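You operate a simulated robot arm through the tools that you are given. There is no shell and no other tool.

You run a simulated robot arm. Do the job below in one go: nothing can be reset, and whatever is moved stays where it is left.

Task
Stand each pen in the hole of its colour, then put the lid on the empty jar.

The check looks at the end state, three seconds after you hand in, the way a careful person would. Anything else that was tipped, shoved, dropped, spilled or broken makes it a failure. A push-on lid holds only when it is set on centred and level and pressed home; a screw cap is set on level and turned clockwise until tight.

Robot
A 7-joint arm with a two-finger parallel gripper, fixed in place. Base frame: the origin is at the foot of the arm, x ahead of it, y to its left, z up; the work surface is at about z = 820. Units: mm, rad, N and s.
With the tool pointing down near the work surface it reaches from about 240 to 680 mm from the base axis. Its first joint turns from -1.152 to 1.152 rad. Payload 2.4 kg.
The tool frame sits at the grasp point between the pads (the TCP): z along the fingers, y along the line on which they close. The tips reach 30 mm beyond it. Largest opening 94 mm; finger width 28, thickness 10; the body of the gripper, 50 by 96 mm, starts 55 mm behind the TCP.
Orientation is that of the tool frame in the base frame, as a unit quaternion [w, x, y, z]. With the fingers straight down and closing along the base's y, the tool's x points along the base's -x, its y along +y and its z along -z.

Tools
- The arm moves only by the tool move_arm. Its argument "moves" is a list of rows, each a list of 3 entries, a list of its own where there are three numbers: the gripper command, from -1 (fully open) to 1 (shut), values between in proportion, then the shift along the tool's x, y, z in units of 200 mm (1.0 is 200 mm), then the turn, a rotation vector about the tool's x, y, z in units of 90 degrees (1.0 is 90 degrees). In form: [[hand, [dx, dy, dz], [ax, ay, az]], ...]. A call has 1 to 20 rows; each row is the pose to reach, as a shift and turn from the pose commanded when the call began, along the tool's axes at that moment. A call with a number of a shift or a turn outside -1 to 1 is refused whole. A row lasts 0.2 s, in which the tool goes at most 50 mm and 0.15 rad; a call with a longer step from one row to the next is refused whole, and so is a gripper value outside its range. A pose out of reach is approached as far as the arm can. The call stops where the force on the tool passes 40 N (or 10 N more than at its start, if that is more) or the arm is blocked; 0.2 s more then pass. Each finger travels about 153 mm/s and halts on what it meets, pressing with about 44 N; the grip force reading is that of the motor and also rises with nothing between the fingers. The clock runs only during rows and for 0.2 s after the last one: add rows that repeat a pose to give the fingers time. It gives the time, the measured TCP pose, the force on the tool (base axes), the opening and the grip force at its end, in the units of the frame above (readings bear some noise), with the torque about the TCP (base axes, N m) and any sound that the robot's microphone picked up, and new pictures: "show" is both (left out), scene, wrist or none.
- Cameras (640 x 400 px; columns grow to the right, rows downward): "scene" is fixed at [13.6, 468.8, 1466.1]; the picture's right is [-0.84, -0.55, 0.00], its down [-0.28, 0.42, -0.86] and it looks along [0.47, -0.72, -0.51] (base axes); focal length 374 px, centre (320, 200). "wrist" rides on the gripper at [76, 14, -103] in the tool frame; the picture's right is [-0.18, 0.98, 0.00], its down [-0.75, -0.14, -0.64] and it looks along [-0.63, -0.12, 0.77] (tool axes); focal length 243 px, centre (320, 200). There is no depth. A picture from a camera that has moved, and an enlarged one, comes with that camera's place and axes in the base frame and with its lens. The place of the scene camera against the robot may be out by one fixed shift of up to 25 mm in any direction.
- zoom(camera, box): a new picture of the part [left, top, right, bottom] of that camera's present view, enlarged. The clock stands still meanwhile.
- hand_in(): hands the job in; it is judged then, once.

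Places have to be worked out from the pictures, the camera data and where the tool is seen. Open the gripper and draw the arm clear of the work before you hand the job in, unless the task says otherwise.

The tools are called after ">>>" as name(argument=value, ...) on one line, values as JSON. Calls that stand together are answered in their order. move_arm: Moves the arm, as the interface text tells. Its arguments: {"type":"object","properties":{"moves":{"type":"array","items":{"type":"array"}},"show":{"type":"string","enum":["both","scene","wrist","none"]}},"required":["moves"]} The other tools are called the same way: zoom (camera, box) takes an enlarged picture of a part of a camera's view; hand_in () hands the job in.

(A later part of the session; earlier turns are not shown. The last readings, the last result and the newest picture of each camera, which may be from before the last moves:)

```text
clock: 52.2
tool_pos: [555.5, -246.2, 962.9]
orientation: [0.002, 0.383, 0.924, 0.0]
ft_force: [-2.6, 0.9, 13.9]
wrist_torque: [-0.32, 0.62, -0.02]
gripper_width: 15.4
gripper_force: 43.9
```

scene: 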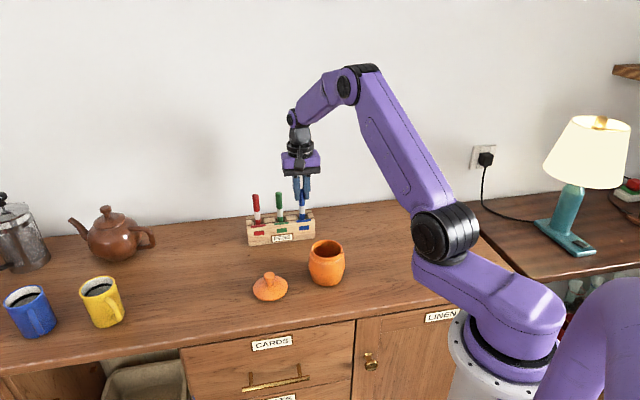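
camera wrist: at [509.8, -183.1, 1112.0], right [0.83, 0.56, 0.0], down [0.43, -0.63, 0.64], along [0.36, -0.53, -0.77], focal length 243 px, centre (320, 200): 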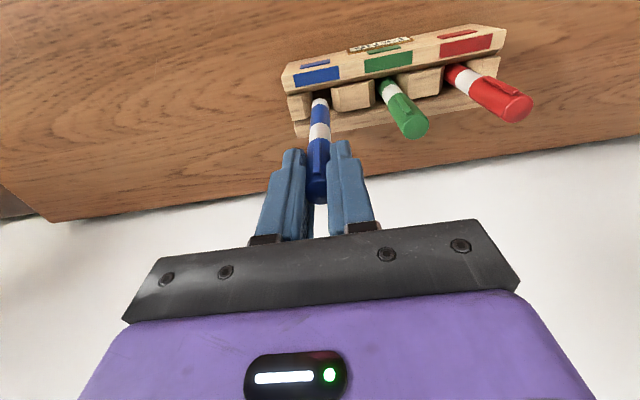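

Floor contact at 14 N. I ease up 1.5 mm, release and rise.

>>> move_arm(moves=[[1, [0, 0, -0.008], [0, 0, 0]], [1, [0, 0, -0.008], [0, 0, 0]], [0.5, [0, 0, -0.008], [0, 0, 0]], [0.2, [0, 0, -0.008], [0, 0, 0]], [0.2, [0, 0, -0.008], [0, 0, 0]], [0.2, [0, 0, -0.1], [0, 0, 0]], [0.2, [0, 0, -0.25], [0, 0, 0]], [0.2, [0, 0, -0.42], [0, 0, 0]], [0.2, [0, 0, -0.42], [0, 0, 0]]])

>>> zoom(camera="scene", box=[235, 170, 355, 305])

>>> zoom(camera="wrist", box=[270, 0, 540, 160])

```text
clock: 54.2
tool_pos: [553.6, -245.5, 1045.7]
orientation: [0.0, 0.382, 0.924, 0.0]
ft_force: [0.0, -0.5, 0.3]
wrist_torque: [-0.04, 0.03, 0.0]
gripper_width: 37.5
gripper_force: 0.0
camera wrist: at [510.2, -181.8, 1148.2], right [0.83, 0.56, 0.0], down [0.43, -0.63, 0.64], along [0.36, -0.53, -0.77], focal length 243 px, centre (320, 200)
```

scene: 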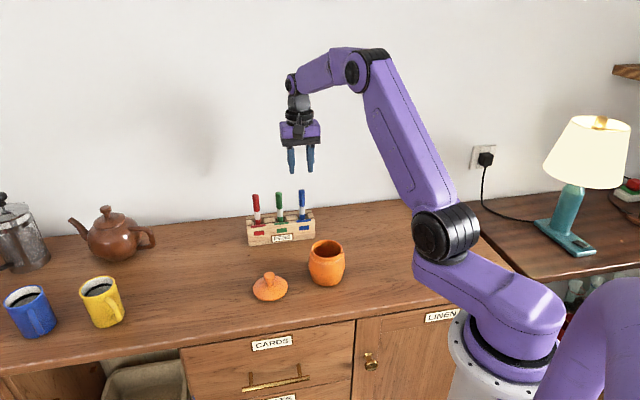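
wrist: 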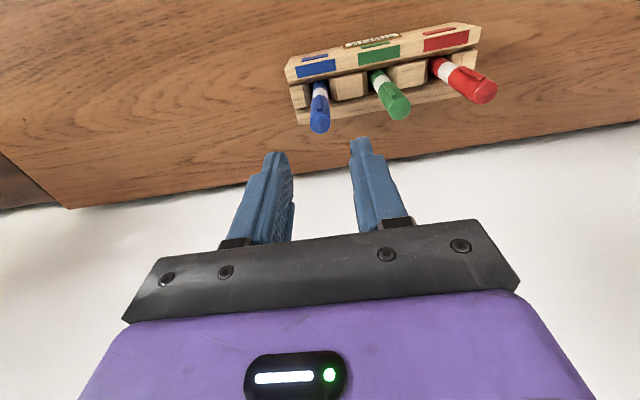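

```text
2.96 times, centred on (295, 238) of scene
camera zoom: at [13.6, 468.8, 1466.1], right [-0.84, -0.55, 0.0], down [-0.28, 0.42, -0.86], along [0.47, -0.72, -0.51], focal length 1109 px, centre (394, 89)
```

zoom: 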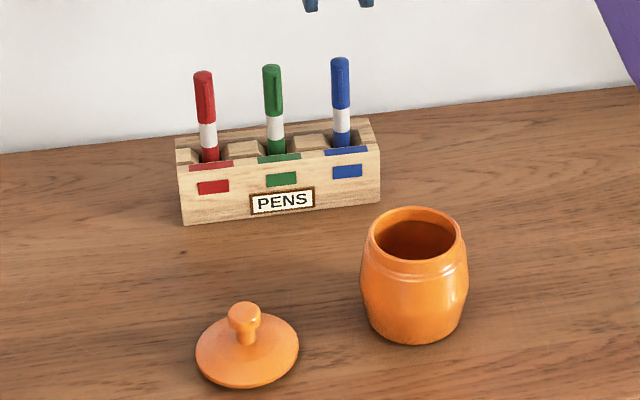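

```text
2.37 times, centred on (405, 80) of wrist
camera zoom: at [510.2, -181.8, 1148.2], right [0.83, 0.56, 0.0], down [0.43, -0.63, 0.64], along [0.36, -0.53, -0.77], focal length 575 px, centre (118, 484)
```

zoom: 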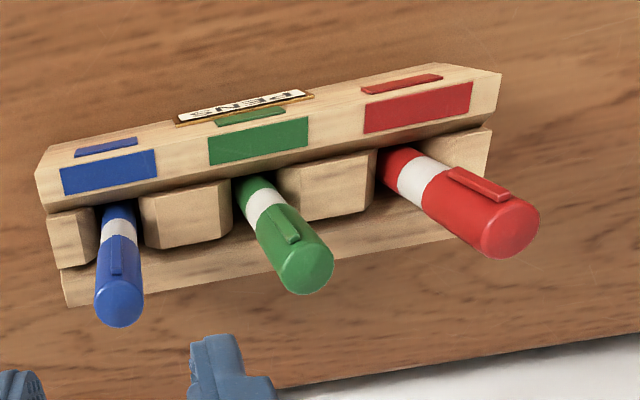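

All three pens stand in their holes. Now the lid, near (482, -17): I move so the camera is nearly above it.

>>> move_arm(moves=[[0.0, [0.15, 0.09, 0], [0, 0, 0]], [-0.2, [0.35, 0.2, 0], [0, 0, 0]], [-0.2, [0.55, 0.32, 0], [0, 0, 0]], [-0.2, [0.75, 0.43, 0.05], [0, 0, 0]], [-0.2, [0.905, 0.523, 0.12], [0, 0, 0]], [-0.2, [0.905, 0.523, 0.225], [0, 0, 0]], [-0.2, [0.905, 0.523, 0.225], [0, 0, 0]], [-0.2, [0.905, 0.523, 0.225], [0, 0, 0]]])

>>> zoom(camera="wrist", box=[230, 0, 420, 140])

```text
clock: 56.0
tool_pos: [502.3, -44.6, 1002.4]
orientation: [0.0, 0.383, 0.924, 0.0]
ft_force: [0.2, 0.6, -0.1]
wrist_torque: [0.02, 0.0, 0.0]
gripper_width: 56.5
gripper_force: 0.1
camera wrist: at [456.9, 19.5, 1103.1], right [0.83, 0.56, 0.0], down [0.43, -0.63, 0.64], along [0.36, -0.53, -0.77], focal length 243 px, centre (320, 200)
```

scene: 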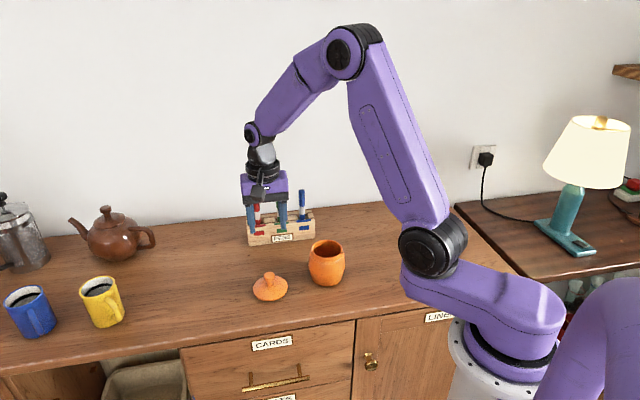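
wrist: 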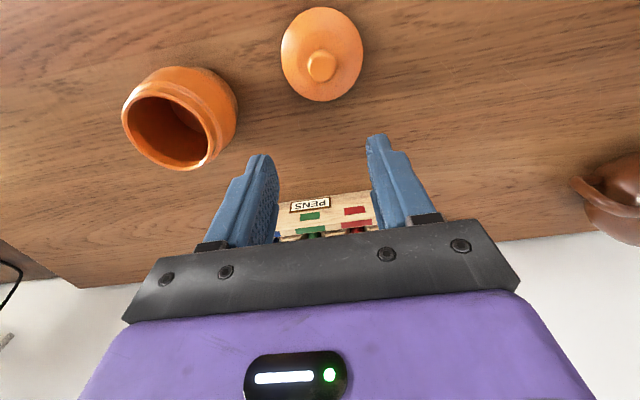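

```text
2.86 times, centred on (325, 70) of wrist
camera zoom: at [456.9, 19.5, 1103.1], right [0.83, 0.56, 0.0], down [0.43, -0.63, 0.64], along [0.36, -0.53, -0.77], focal length 693 px, centre (306, 571)
```

zoom: 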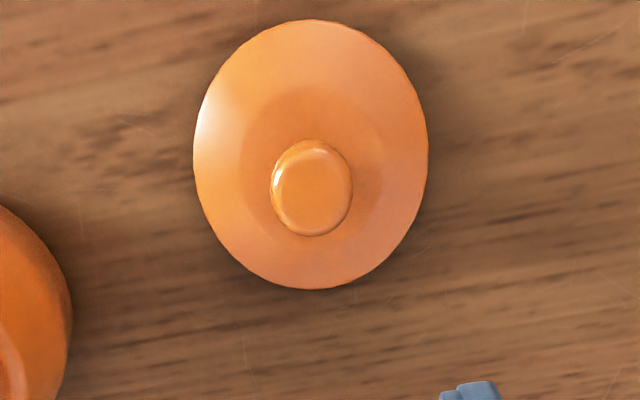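

The lid centre is at about (485, -20) with its knob up. I need the knob's height, so I zoom the scene view on it.

>>> zoom(camera="scene", box=[240, 260, 300, 310])

>>> zoom(camera="scene", box=[295, 230, 360, 295])

```text
8.00 times, centred on (270, 285) of scene
camera zoom: at [13.6, 468.8, 1466.1], right [-0.84, -0.55, 0.0], down [-0.28, 0.42, -0.86], along [0.47, -0.72, -0.51], focal length 2995 px, centre (720, -480)
```

zoom: 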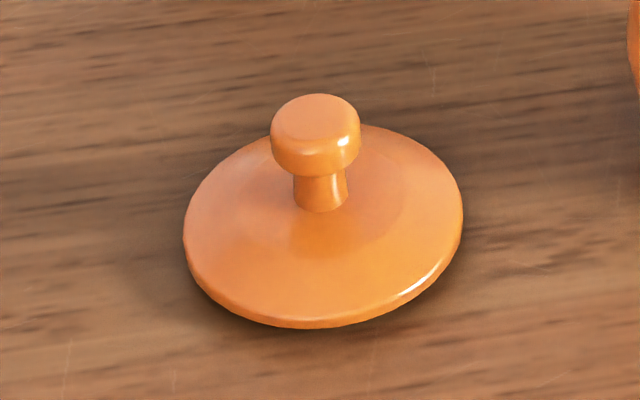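

```text
6.15 times, centred on (328, 262) of scene
camera zoom: at [13.6, 468.8, 1466.1], right [-0.84, -0.55, 0.0], down [-0.28, 0.42, -0.86], along [0.47, -0.72, -0.51], focal length 2304 px, centre (274, -185)
```

zoom: 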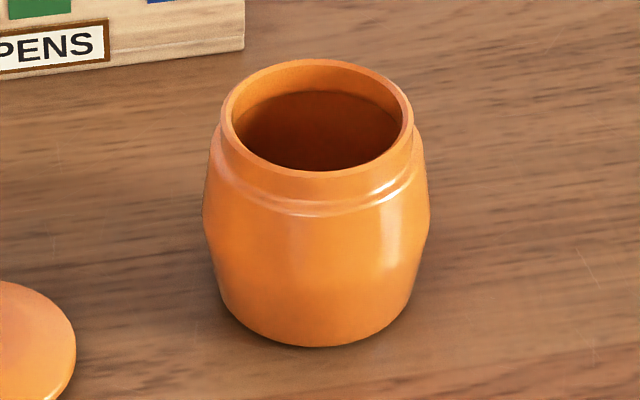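

The knob has a mushroom head about 27 mm across and roughly 10 mm tall on a 15 mm neck. I take a more oblique wrist view to triangulate its height.

>>> move_arm(moves=[[-0.2, [0.2, 0.04, 0], [0, 0, 0]], [-0.2, [0.4, 0.08, 0.08], [0, 0, 0]], [-0.2, [0.533, 0.104, 0.2], [0, 0, 0]], [-0.2, [0.533, 0.104, 0.2], [0, 0, 0]], [-0.2, [0.533, 0.104, 0.2], [0, 0, 0]]], show="wrist")

>>> zoom(camera="wrist", box=[240, 100, 400, 220])

```text
clock: 57.2
tool_pos: [439.3, 45.8, 960.9]
orientation: [0.0, 0.383, 0.924, 0.0]
ft_force: [0.5, -0.8, -1.2]
wrist_torque: [0.01, -0.02, 0.01]
gripper_width: 56.3
gripper_force: 0.1
camera wrist: at [395.7, 109.7, 1063.1], right [0.83, 0.56, 0.0], down [0.43, -0.63, 0.64], along [0.36, -0.53, -0.77], focal length 243 px, centre (320, 200)
```

wrist: 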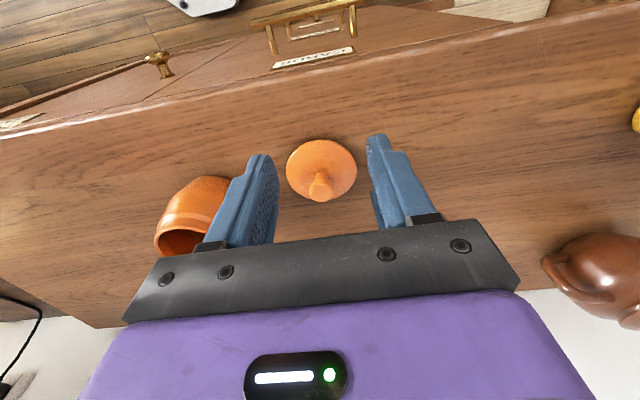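

```text
3.33 times, centred on (320, 160) of wrist
camera zoom: at [395.7, 109.7, 1063.1], right [0.83, 0.56, 0.0], down [0.43, -0.63, 0.64], along [0.36, -0.53, -0.77], focal length 809 px, centre (320, 333)
```

zoom: 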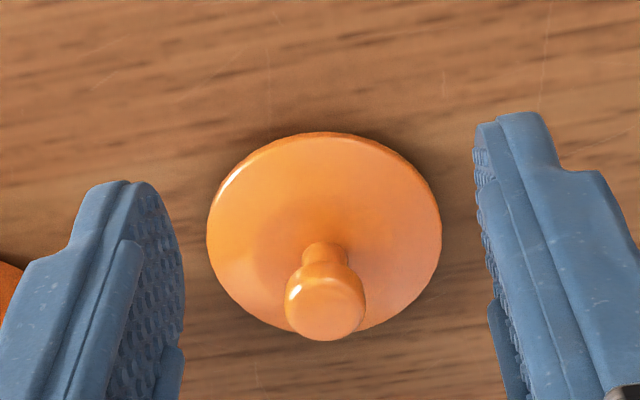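

The triangulated lid centre is (486.5, -20.2), knob top z≈864, head about 854–864 and neck below. Before gripping, I measure the empty jar's rim from nearly overhead in the same way.

>>> move_arm(moves=[[-0.2, [-0.05, -0.06, -0.15], [0, 0, 0]], [-0.2, [-0.17, -0.2, -0.27], [0, 0, 0]], [-0.2, [-0.29, -0.35, -0.38], [0, 0, 0]], [-0.2, [-0.41, -0.5, -0.45], [0, 0, 0]], [-0.2, [-0.53, -0.65, -0.45], [0, 0, 0]], [-0.2, [-0.655, -0.791, -0.45], [0, 0, 0]], [-0.2, [-0.655, -0.791, -0.45], [0, 0, 0]], [-0.2, [-0.655, -0.791, -0.45], [0, 0, 0]]], show="wrist")

>>> zoom(camera="wrist", box=[230, 0, 420, 140])

```text
clock: 59.0
tool_pos: [420.9, -159.5, 1050.9]
orientation: [0.0, 0.383, 0.924, 0.0]
ft_force: [1.0, -0.5, 0.8]
wrist_torque: [0.0, 0.02, 0.01]
gripper_width: 56.4
gripper_force: 0.1
camera wrist: at [376.7, -95.7, 1153.1], right [0.83, 0.56, 0.0], down [0.43, -0.63, 0.64], along [0.36, -0.53, -0.77], focal length 243 px, centre (320, 200)
```

wrist: 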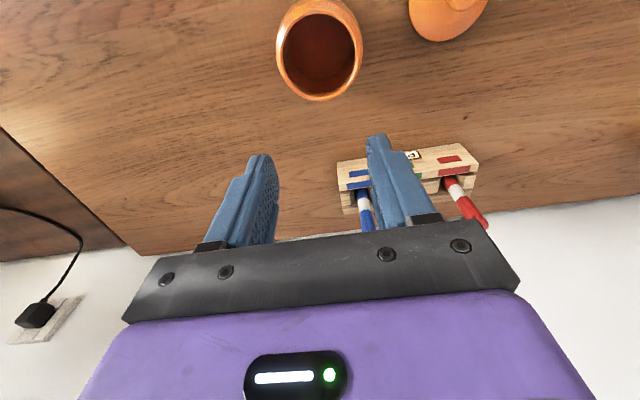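

```text
2.86 times, centred on (325, 70) of wrist
camera zoom: at [376.7, -95.7, 1153.1], right [0.83, 0.56, 0.0], down [0.43, -0.63, 0.64], along [0.36, -0.53, -0.77], focal length 693 px, centre (306, 571)
```

zoom: 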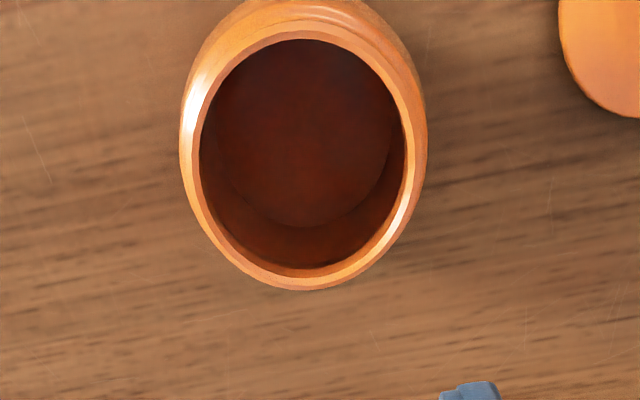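

I zoom closer on the rim to measure its edges better.

>>> zoom(camera="wrist", box=[270, 0, 370, 60])

>>> zoom(camera="wrist", box=[270, 45, 370, 105])

```text
6.40 times, centred on (320, 30) of wrist
camera zoom: at [376.7, -95.7, 1153.1], right [0.83, 0.56, 0.0], down [0.43, -0.63, 0.64], along [0.36, -0.53, -0.77], focal length 1553 px, centre (320, 1288)
```

zoom: 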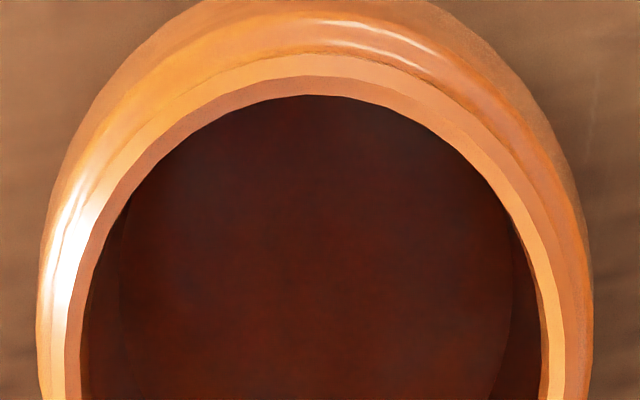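

```text
6.40 times, centred on (320, 75) of wrist
camera zoom: at [376.7, -95.7, 1153.1], right [0.83, 0.56, 0.0], down [0.43, -0.63, 0.64], along [0.36, -0.53, -0.77], focal length 1553 px, centre (320, 1000)
```

zoom: 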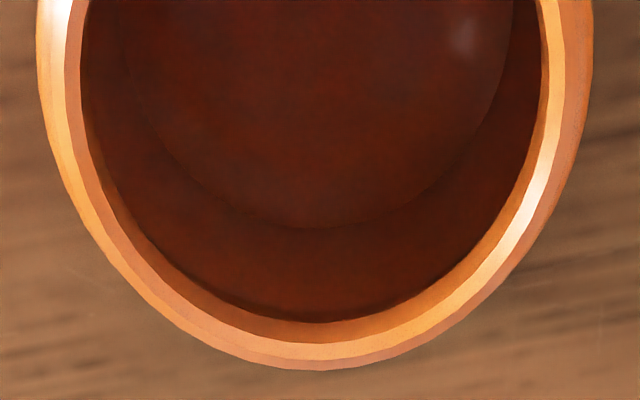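

The rim centre reads (401, -132) if the rim is at z≈900. I take an oblique view as well to pin down the rim height.

>>> move_arm(moves=[[-0.2, [0.2, 0.04, 0], [0, 0, 0]], [-0.2, [0.4, 0.08, 0.1], [0, 0, 0]], [-0.2, [0.578, 0.104, 0.25], [0, 0, 0]], [-0.2, [0.578, 0.104, 0.25], [0, 0, 0]], [-0.2, [0.578, 0.104, 0.25], [0, 0, 0]]], show="none")

>>> zoom(camera="wrist", box=[250, 120, 390, 220])

```text
clock: 60.2
tool_pos: [354.6, -62.2, 1001.3]
orientation: [0.001, 0.382, 0.924, 0.0]
ft_force: [0.6, -0.1, -0.5]
wrist_torque: [0.02, -0.01, -0.01]
gripper_width: 56.5
gripper_force: 0.1
```

```text
4.00 times, centred on (320, 170) of wrist
camera zoom: at [309.9, 0.9, 1102.7], right [0.83, 0.56, 0.0], down [0.43, -0.63, 0.64], along [0.36, -0.53, -0.77], focal length 970 px, centre (320, 320)
```

zoom: 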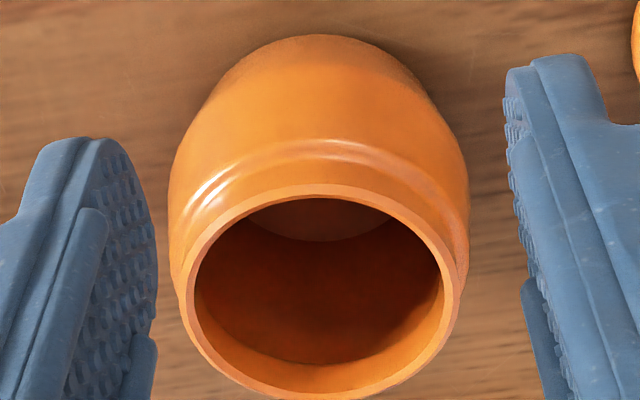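

Both views agree: jar rim centre (401, -131.8), z≈903. Now I go above the lid's knob at (486.2, -19.8).

>>> move_arm(moves=[[-0.2, [-0.07, 0.14, 0], [0, 0, 0]], [-0.2, [-0.16, 0.31, 0], [0, 0, 0]], [-0.2, [-0.24, 0.47, 0.05], [0, 0, 0]], [-0.2, [-0.317, 0.62, 0.15], [0, 0, 0]], [-0.2, [-0.317, 0.62, 0.3], [0, 0, 0]], [-0.2, [-0.317, 0.62, 0.4], [0, 0, 0]], [-0.2, [-0.317, 0.62, 0.4], [0, 0, 0]], [-0.2, [-0.317, 0.62, 0.4], [0, 0, 0]]])

>>> zoom(camera="wrist", box=[240, 80, 400, 200])

>>> zoom(camera="scene", box=[220, 190, 320, 310])

```text
clock: 62.0
tool_pos: [485.8, -19.2, 919.4]
orientation: [0.0, 0.383, 0.924, 0.0]
ft_force: [-0.2, -0.2, 0.2]
wrist_torque: [0.0, -0.01, 0.04]
gripper_width: 56.2
gripper_force: 0.1
camera wrist: at [441.6, 44.6, 1021.7], right [0.83, 0.56, 0.0], down [0.43, -0.63, 0.64], along [0.36, -0.53, -0.77], focal length 243 px, centre (320, 200)
```

scene: 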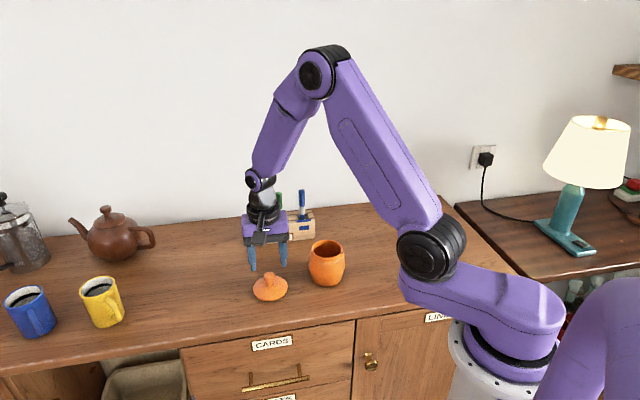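
wrist: 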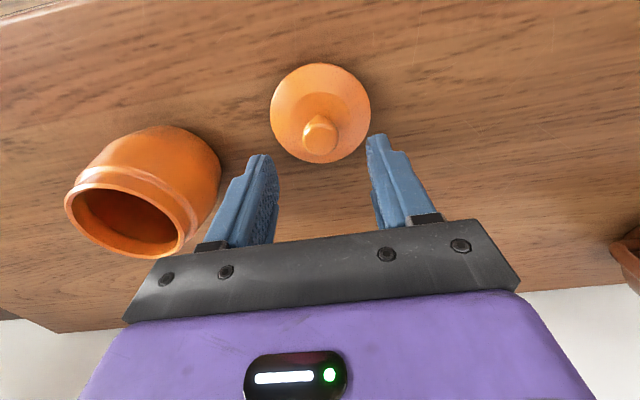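

```text
3.33 times, centred on (320, 140) of wrist
camera zoom: at [441.6, 44.6, 1021.7], right [0.83, 0.56, 0.0], down [0.43, -0.63, 0.64], along [0.36, -0.53, -0.77], focal length 809 px, centre (320, 400)
```

zoom: 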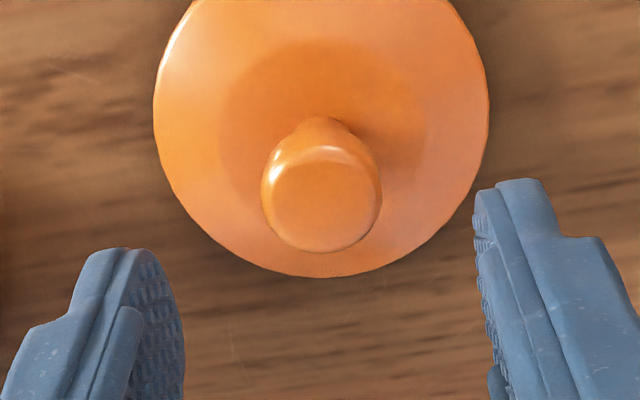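

```text
3.33 times, centred on (270, 250) of scene
camera zoom: at [13.6, 468.8, 1466.1], right [-0.84, -0.55, 0.0], down [-0.28, 0.42, -0.86], along [0.47, -0.72, -0.51], focal length 1248 px, centre (487, 33)
```

zoom: 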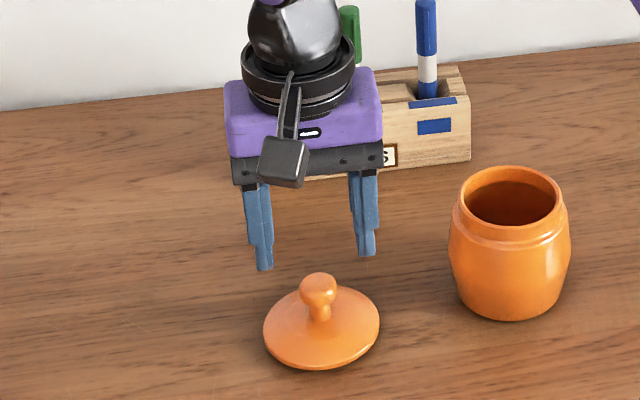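

I trim 2 mm and descend so the tips reach z≈838, beside the knob head and clear of the disc.

>>> move_arm(moves=[[-0.2, [-0.0095, 0, 0.08], [0, 0, 0]], [-0.2, [-0.0095, 0, 0.16], [0, 0, 0]], [-0.2, [-0.0095, 0, 0.22], [0, 0, 0]], [-0.2, [-0.0095, 0, 0.2535], [0, 0, 0]], [-0.2, [-0.0095, 0, 0.2535], [0, 0, 0]]])

>>> zoom(camera="wrist", box=[240, 80, 400, 220])

>>> zoom(camera="scene", box=[235, 240, 305, 310])

```text
clock: 63.2
tool_pos: [488.0, -20.3, 870.1]
orientation: [0.0, 0.382, 0.924, 0.001]
ft_force: [0.0, -0.5, 0.1]
wrist_torque: [-0.02, 0.0, 0.02]
gripper_width: 56.7
gripper_force: 0.1
camera wrist: at [444.0, 43.3, 971.7], right [0.83, 0.56, 0.0], down [0.43, -0.63, 0.64], along [0.36, -0.53, -0.77], focal length 243 px, centre (320, 200)
```

scene: 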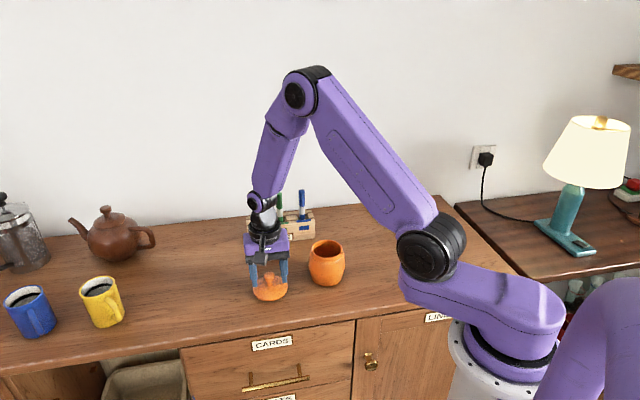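
wrist: 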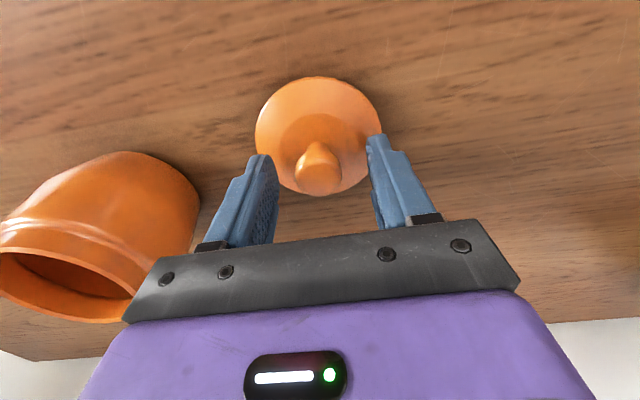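

```text
2.86 times, centred on (320, 150) of wrist
camera zoom: at [444.0, 43.3, 971.7], right [0.83, 0.56, 0.0], down [0.43, -0.63, 0.64], along [0.36, -0.53, -0.77], focal length 693 px, centre (320, 343)
```

zoom: 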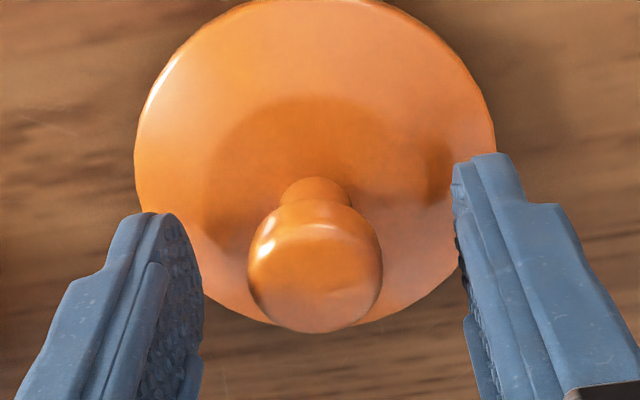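

```text
5.71 times, centred on (270, 275) of scene
camera zoom: at [13.6, 468.8, 1466.1], right [-0.84, -0.55, 0.0], down [-0.28, 0.42, -0.86], along [0.47, -0.72, -0.51], focal length 2139 px, centre (606, -229)
```

zoom: 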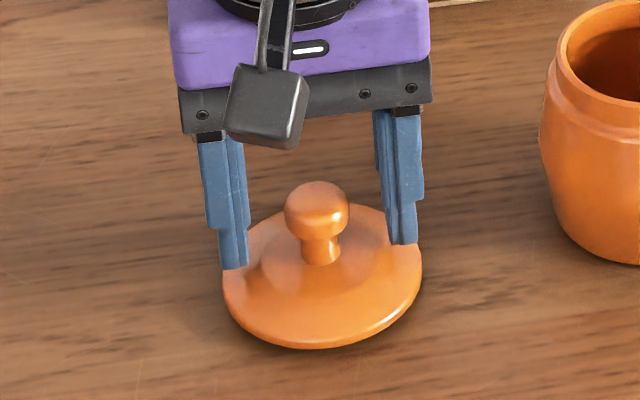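

The pads straddle the knob head with the tips clear of the disc. I close gently.

>>> move_arm(moves=[[0.1, [0, 0, 0], [0, 0, 0]], [0.3, [0, 0, 0], [0, 0, 0]], [0.6, [0, 0, 0], [0, 0, 0]], [1, [0, 0, 0], [0, 0, 0]], [1, [0, 0, 0], [0, 0, 0]]])

>>> zoom(camera="wrist", box=[240, 60, 400, 200])

>>> zoom(camera="scene", box=[235, 240, 305, 310])

```text
clock: 64.4
tool_pos: [487.9, -20.3, 871.1]
orientation: [0.0, 0.384, 0.923, 0.0]
ft_force: [-0.1, 0.0, 0.3]
wrist_torque: [0.02, -0.01, -0.01]
gripper_width: 23.8
gripper_force: 44.2
camera wrist: at [443.9, 43.3, 971.8], right [0.83, 0.56, 0.0], down [0.43, -0.63, 0.64], along [0.36, -0.53, -0.77], focal length 243 px, centre (320, 200)
```

scene: 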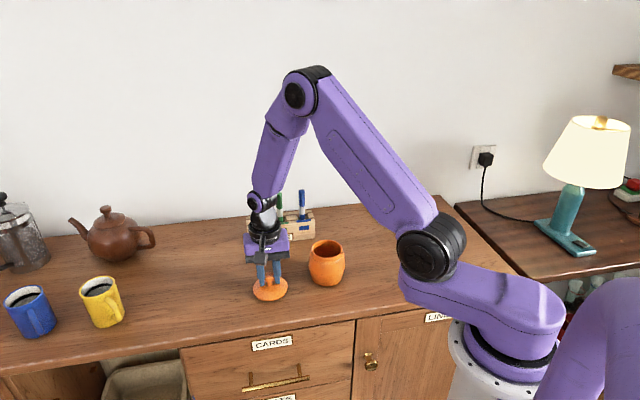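
wrist: 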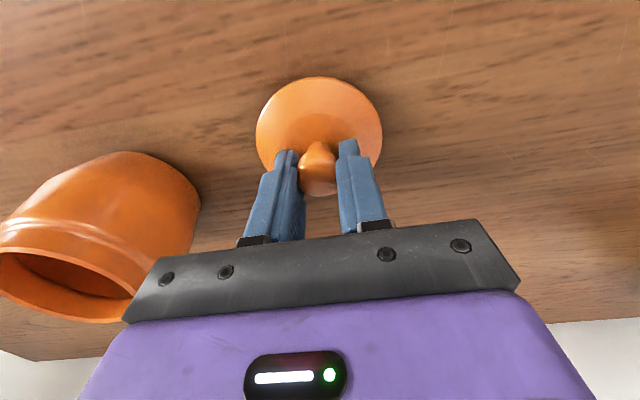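

```text
2.86 times, centred on (320, 130) of wrist
camera zoom: at [443.9, 43.3, 971.8], right [0.83, 0.56, 0.0], down [0.43, -0.63, 0.64], along [0.36, -0.53, -0.77], focal length 693 px, centre (320, 400)
```

zoom: 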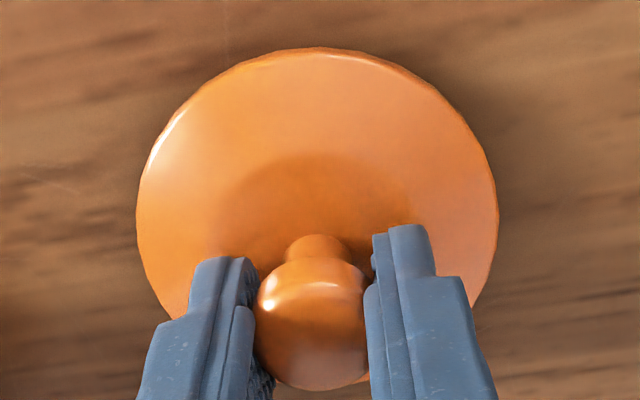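

```text
5.71 times, centred on (270, 275) of scene
camera zoom: at [13.6, 468.8, 1466.1], right [-0.84, -0.55, 0.0], down [-0.28, 0.42, -0.86], along [0.47, -0.72, -0.51], focal length 2139 px, centre (606, -229)
```

zoom: 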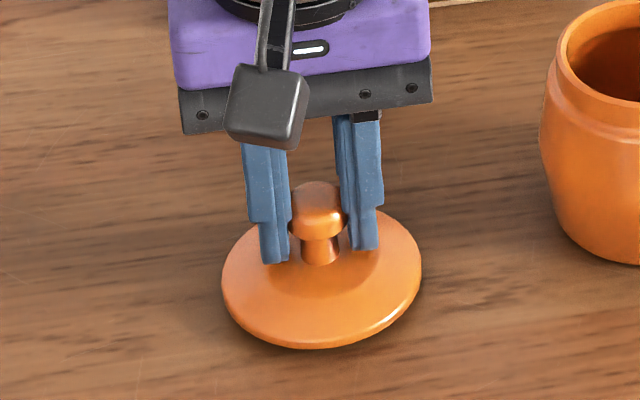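

Gripped at 23.8 mm and the lid did not move. I lift 110 mm and check that it hangs level.

>>> move_arm(moves=[[1, [0, 0, -0.03], [0, 0, 0]], [1, [0, 0, -0.1], [0, 0, 0]], [1, [0, 0, -0.2], [0, 0, 0]], [1, [0, 0, -0.32], [0, 0, 0]], [1, [0, 0, -0.44], [0, 0, 0]], [1, [0, 0, -0.55], [0, 0, 0]], [1, [0, 0, -0.55], [0, 0, 0]], [1, [0, 0, -0.55], [0, 0, 0]]])

>>> zoom(camera="wrist", box=[240, 60, 400, 200])

>>> zoom(camera="scene", box=[225, 190, 305, 270])

```text
clock: 66.2
tool_pos: [486.6, -21.0, 980.7]
orientation: [0.0, 0.382, 0.924, 0.0]
ft_force: [-0.2, -0.1, 0.1]
wrist_torque: [0.02, 0.01, -0.01]
gripper_width: 24.0
gripper_force: 43.6
camera wrist: at [443.4, 43.7, 1082.3], right [0.83, 0.56, 0.0], down [0.43, -0.63, 0.64], along [0.36, -0.53, -0.77], focal length 243 px, centre (320, 200)
```

scene: 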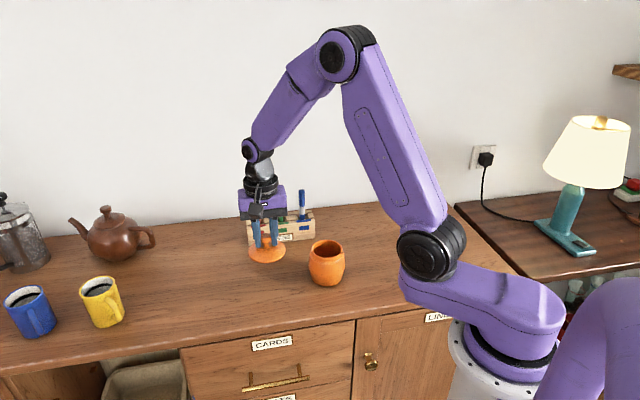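
wrist: 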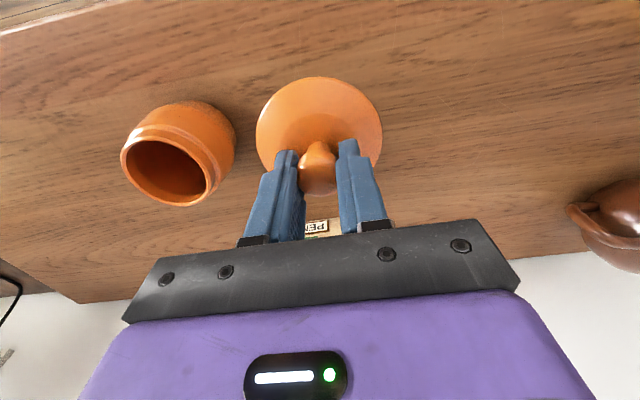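

```text
2.86 times, centred on (320, 130) of wrist
camera zoom: at [443.4, 43.7, 1082.3], right [0.83, 0.56, 0.0], down [0.43, -0.63, 0.64], along [0.36, -0.53, -0.77], focal length 693 px, centre (320, 400)
```

zoom: 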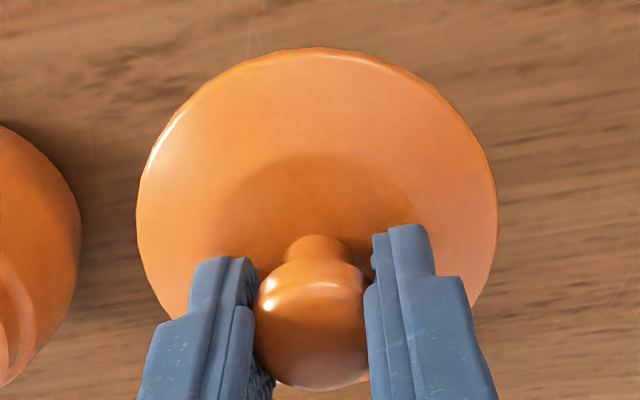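

```text
5.00 times, centred on (265, 230) of scene
camera zoom: at [13.6, 468.8, 1466.1], right [-0.84, -0.55, 0.0], down [-0.28, 0.42, -0.86], along [0.47, -0.72, -0.51], focal length 1872 px, centre (595, 50)
```

zoom: 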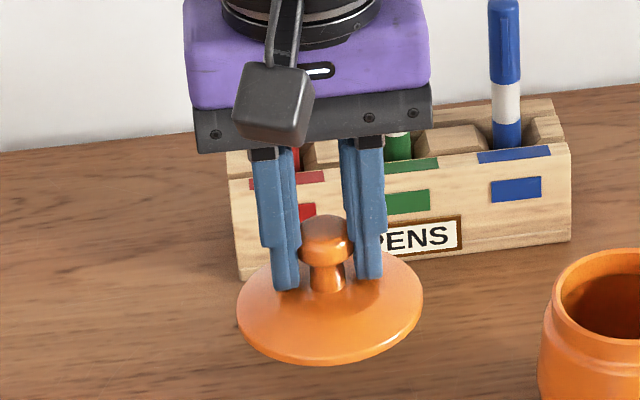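

The lid hangs exactly as it lay, level. I carry it over the jar at this height.

>>> move_arm(moves=[[1, [-0.015, -0.12, 0], [0, 0, 0]], [1, [-0.04, -0.28, 0], [0, 0, 0]], [1, [-0.06, -0.45, 0], [0, 0, 0]], [1, [-0.08, -0.6, 0], [0, 0, 0]], [1, [-0.0905, -0.6965, 0], [0, 0, 0]], [1, [-0.0905, -0.6965, 0], [0, 0, 0]], [1, [-0.0905, -0.6965, 0], [0, 0, 0]]])

>>> zoom(camera="wrist", box=[240, 60, 400, 200])

>>> zoom(camera="scene", box=[285, 210, 365, 295])

```text
clock: 67.8
tool_pos: [403.1, -132.0, 981.0]
orientation: [0.0, 0.382, 0.924, 0.0]
ft_force: [-0.8, -0.1, -1.8]
wrist_torque: [0.02, -0.02, 0.0]
gripper_width: 24.0
gripper_force: 44.1
camera wrist: at [358.5, -67.7, 1082.1], right [0.83, 0.56, 0.0], down [0.43, -0.63, 0.64], along [0.36, -0.53, -0.77], focal length 243 px, centre (320, 200)
```

scene: 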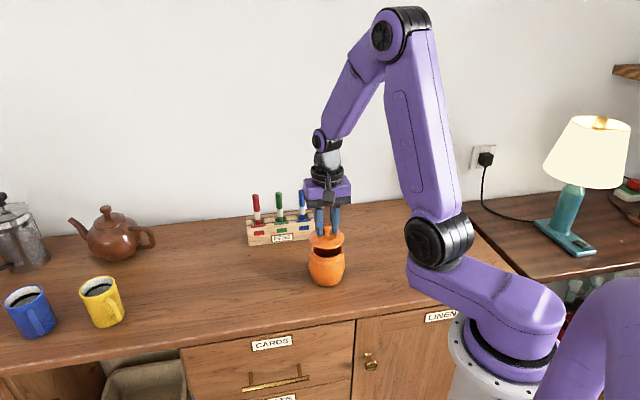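
wrist: 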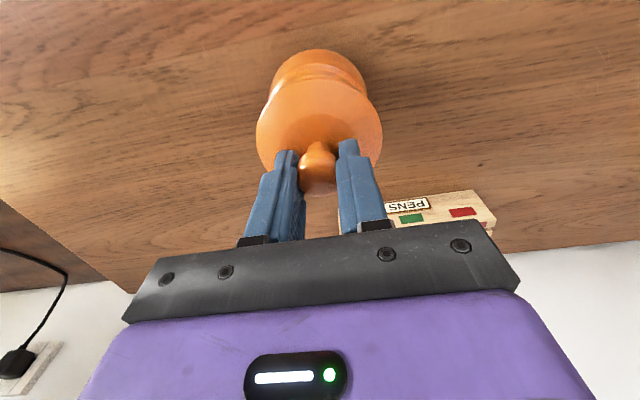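

```text
2.86 times, centred on (320, 130) of wrist
camera zoom: at [358.5, -67.7, 1082.1], right [0.83, 0.56, 0.0], down [0.43, -0.63, 0.64], along [0.36, -0.53, -0.77], focal length 693 px, centre (320, 400)
```

zoom: 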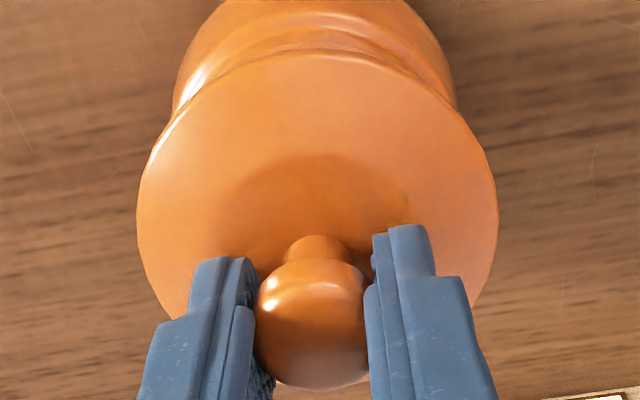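

```text
4.71 times, centred on (325, 252) of scene
camera zoom: at [13.6, 468.8, 1466.1], right [-0.84, -0.55, 0.0], down [-0.28, 0.42, -0.86], along [0.47, -0.72, -0.51], focal length 1762 px, centre (296, -47)
```

zoom: 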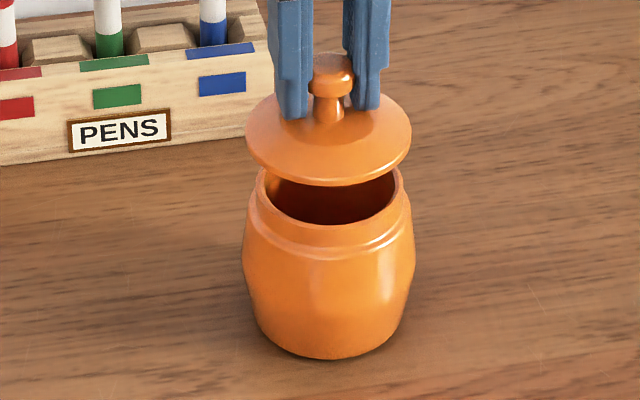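

Both cameras suggest the lid is about 1 mm too far along +tool y. I correct that and lower to just above the rim for a closer look.

>>> move_arm(moves=[[1, [0, -0.005, 0.03], [0, 0, 0]], [1, [0, -0.005, 0.06], [0, 0, 0]], [1, [0, -0.005, 0.09], [0, 0, 0]], [1, [0, -0.005, 0.09], [0, 0, 0]]])

>>> zoom(camera="wrist", box=[240, 40, 400, 180])

>>> zoom(camera="scene", box=[295, 220, 360, 290])

```text
clock: 68.8
tool_pos: [401.4, -132.1, 961.3]
orientation: [-0.001, 0.383, 0.924, 0.0]
ft_force: [1.0, 0.1, -0.5]
wrist_torque: [-0.01, 0.03, 0.0]
gripper_width: 24.0
gripper_force: 44.1
camera wrist: at [357.6, -68.4, 1063.8], right [0.83, 0.56, 0.0], down [0.43, -0.63, 0.64], along [0.36, -0.53, -0.77], focal length 243 px, centre (320, 200)
```

scene: 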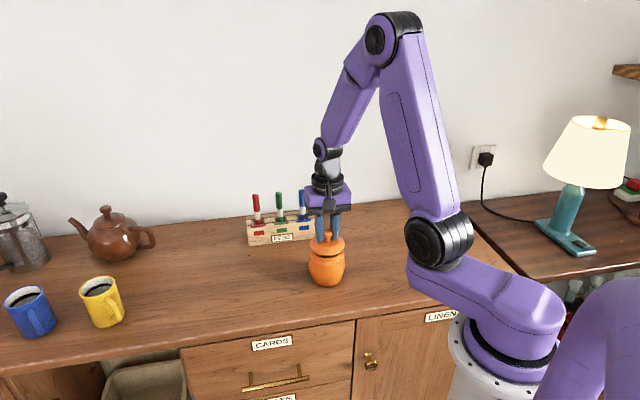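
wrist: 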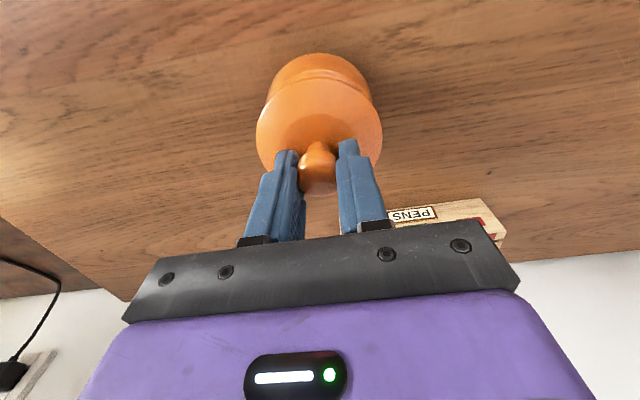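

```text
2.86 times, centred on (320, 110) of wrist
camera zoom: at [357.6, -68.4, 1063.8], right [0.83, 0.56, 0.0], down [0.43, -0.63, 0.64], along [0.36, -0.53, -0.77], focal length 693 px, centre (320, 457)
```

zoom: 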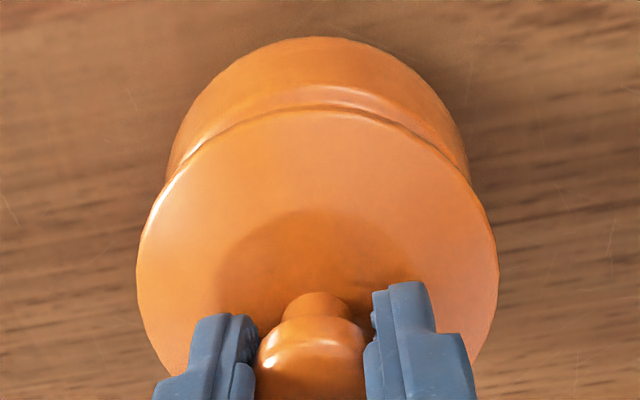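

```text
5.71 times, centred on (328, 255) of scene
camera zoom: at [13.6, 468.8, 1466.1], right [-0.84, -0.55, 0.0], down [-0.28, 0.42, -0.86], along [0.47, -0.72, -0.51], focal length 2139 px, centre (277, -114)
```

zoom: 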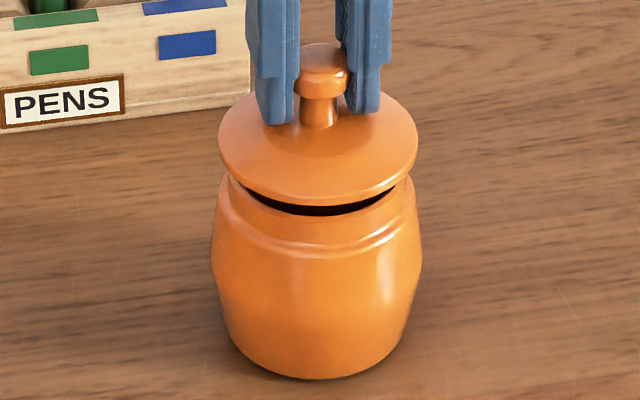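

Lid and jar are aligned laterally in both views, with a gap of roughly 8 mm. I lower slowly in small steps, watching force.

>>> move_arm(moves=[[1, [0, 0, 0.01], [0, 0, 0]], [1, [0, 0, 0.02], [0, 0, 0]]])

>>> zoom(camera="scene", box=[295, 220, 360, 290])

```text
clock: 69.4
tool_pos: [402.2, -132.1, 958.0]
orientation: [0.0, 0.383, 0.924, 0.001]
ft_force: [0.3, 0.5, -1.0]
wrist_torque: [-0.01, -0.02, 0.03]
gripper_width: 24.0
gripper_force: 44.1
camera wrist: at [357.4, -68.6, 1060.1], right [0.83, 0.56, 0.0], down [0.43, -0.63, 0.64], along [0.36, -0.53, -0.77], focal length 243 px, centre (320, 200)
```

scene: 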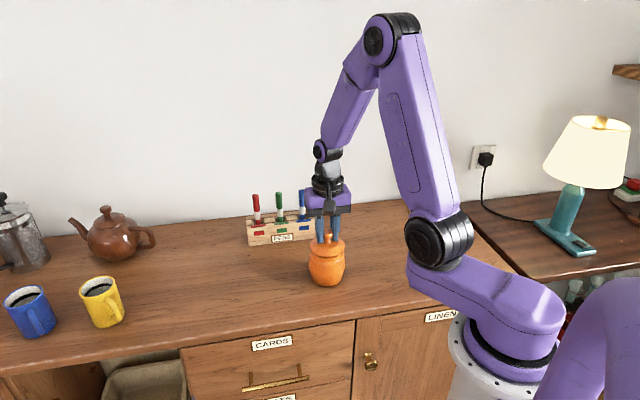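
wrist: 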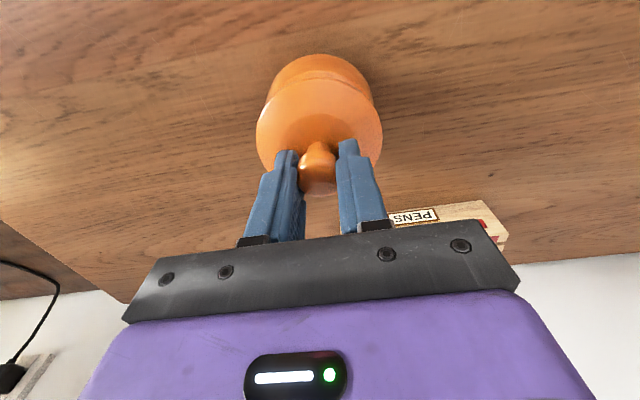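

```text
5.71 times, centred on (328, 255) of scene
camera zoom: at [13.6, 468.8, 1466.1], right [-0.84, -0.55, 0.0], down [-0.28, 0.42, -0.86], along [0.47, -0.72, -0.51], focal length 2139 px, centre (277, -114)
```

zoom: 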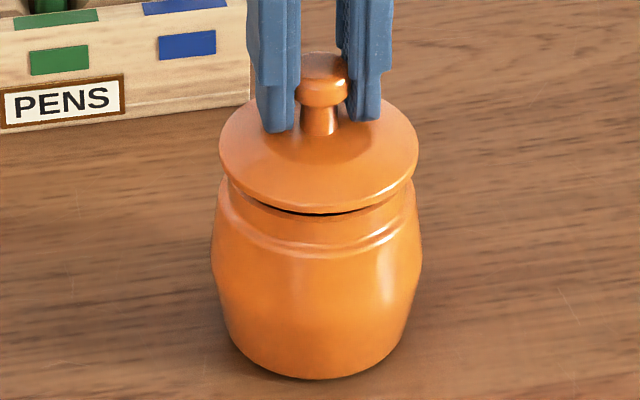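

Still free. I go down in 1 mm rows, 3 mm more.

>>> move_arm(moves=[[1, [0, 0, 0.005], [0, 0, 0]], [1, [0, 0, 0.01], [0, 0, 0]], [1, [0, 0, 0.015], [0, 0, 0]]], show="none")

>>> zoom(camera="scene", box=[295, 220, 360, 290])

```text
clock: 70.2
tool_pos: [401.5, -132.7, 955.6]
orientation: [0.0, 0.383, 0.924, 0.0]
ft_force: [0.0, 0.1, -0.5]
wrist_torque: [-0.02, 0.01, 0.01]
gripper_width: 23.9
gripper_force: 44.1
```

```text
5.71 times, centred on (328, 255) of scene
camera zoom: at [13.6, 468.8, 1466.1], right [-0.84, -0.55, 0.0], down [-0.28, 0.42, -0.86], along [0.47, -0.72, -0.51], focal length 2139 px, centre (277, -114)
```

zoom: 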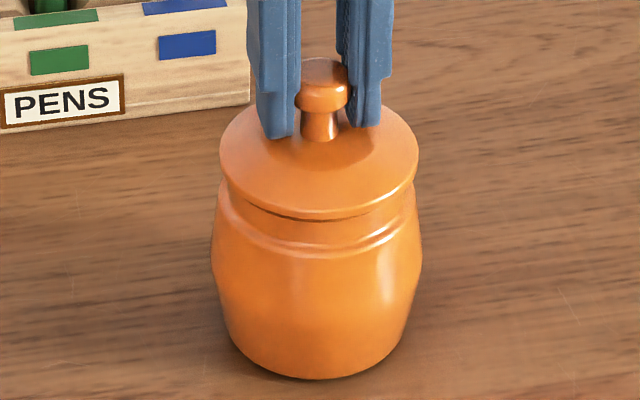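

The lid edge now covers the rim edge in view, still without force. Continue 1 mm at a time.

>>> move_arm(moves=[[1, [0, 0, 0.005], [0, 0, 0]], [1, [0, 0, 0.01], [0, 0, 0]]], show="none")

```text
clock: 70.8
tool_pos: [401.7, -132.8, 953.3]
orientation: [0.0, 0.382, 0.924, 0.0]
ft_force: [-0.7, -0.7, -1.2]
wrist_torque: [0.01, 0.01, -0.01]
gripper_width: 24.1
gripper_force: 44.3
```

>>> move_arm(moves=[[1, [0, 0, 0.005], [0, 0, 0]], [1, [0, 0, 0.01], [0, 0, 0]]])

>>> zoom(camera="scene", box=[295, 220, 360, 290])

>>> zoom(camera="wrist", box=[240, 40, 400, 180])

```text
clock: 71.4
tool_pos: [401.0, -133.1, 953.1]
orientation: [0.0, 0.382, 0.924, 0.0]
ft_force: [0.3, -1.2, -0.2]
wrist_torque: [-0.02, -0.02, 0.0]
gripper_width: 24.1
gripper_force: 44.1
camera wrist: at [357.3, -68.8, 1053.4], right [0.83, 0.56, 0.0], down [0.43, -0.63, 0.64], along [0.36, -0.53, -0.77], focal length 243 px, centre (320, 200)
```

scene: 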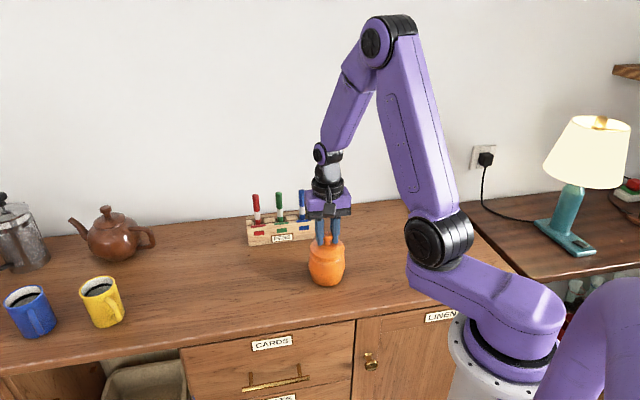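
wrist: 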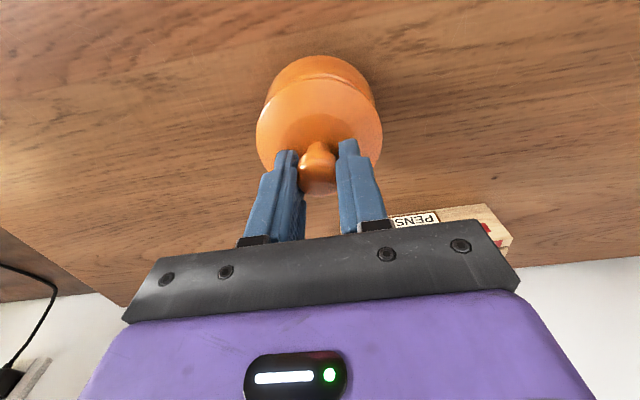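

```text
5.71 times, centred on (328, 255) of scene
camera zoom: at [13.6, 468.8, 1466.1], right [-0.84, -0.55, 0.0], down [-0.28, 0.42, -0.86], along [0.47, -0.72, -0.51], focal length 2139 px, centre (277, -114)
```

zoom: 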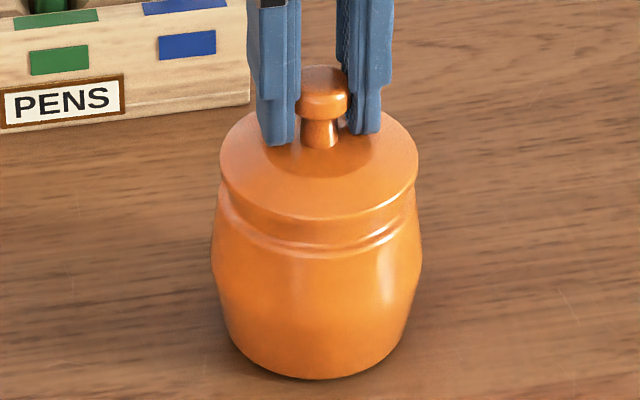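

```text
2.86 times, centred on (320, 110) of wrist
camera zoom: at [357.3, -68.8, 1053.4], right [0.83, 0.56, 0.0], down [0.43, -0.63, 0.64], along [0.36, -0.53, -0.77], focal length 693 px, centre (320, 457)
```

zoom: 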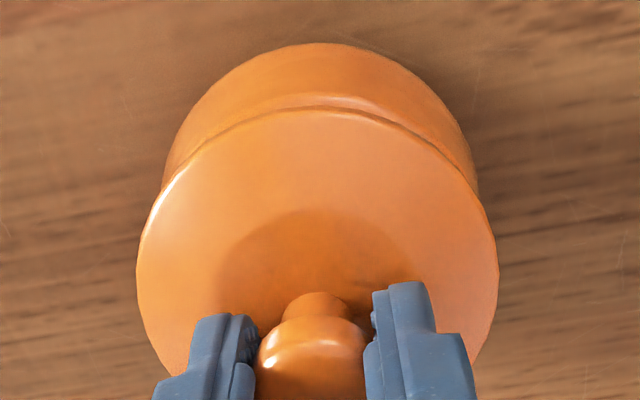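

Still no contact at TCP z≈950.4. I continue in fine steps.

>>> move_arm(moves=[[1, [0, 0, 0.004], [0, 0, 0]], [1, [0, 0, 0.008], [0, 0, 0]]], show="none")

```text
clock: 72.0
tool_pos: [401.0, -133.2, 950.8]
orientation: [0.0, 0.383, 0.924, 0.0]
ft_force: [-0.3, 0.2, -1.0]
wrist_torque: [-0.01, 0.01, 0.0]
gripper_width: 24.2
gripper_force: 43.7
```

>>> move_arm(moves=[[1, [0, 0, 0.004], [0, 0, 0]], [1, [0, 0, 0.008], [0, 0, 0]]], show="none")

```text
clock: 72.6
tool_pos: [401.2, -133.1, 950.1]
orientation: [0.002, 0.382, 0.924, 0.001]
ft_force: [1.7, -3.1, 17.5]
wrist_torque: [0.23, 0.39, 0.05]
gripper_width: 23.8
gripper_force: 44.5
heard: snap
```

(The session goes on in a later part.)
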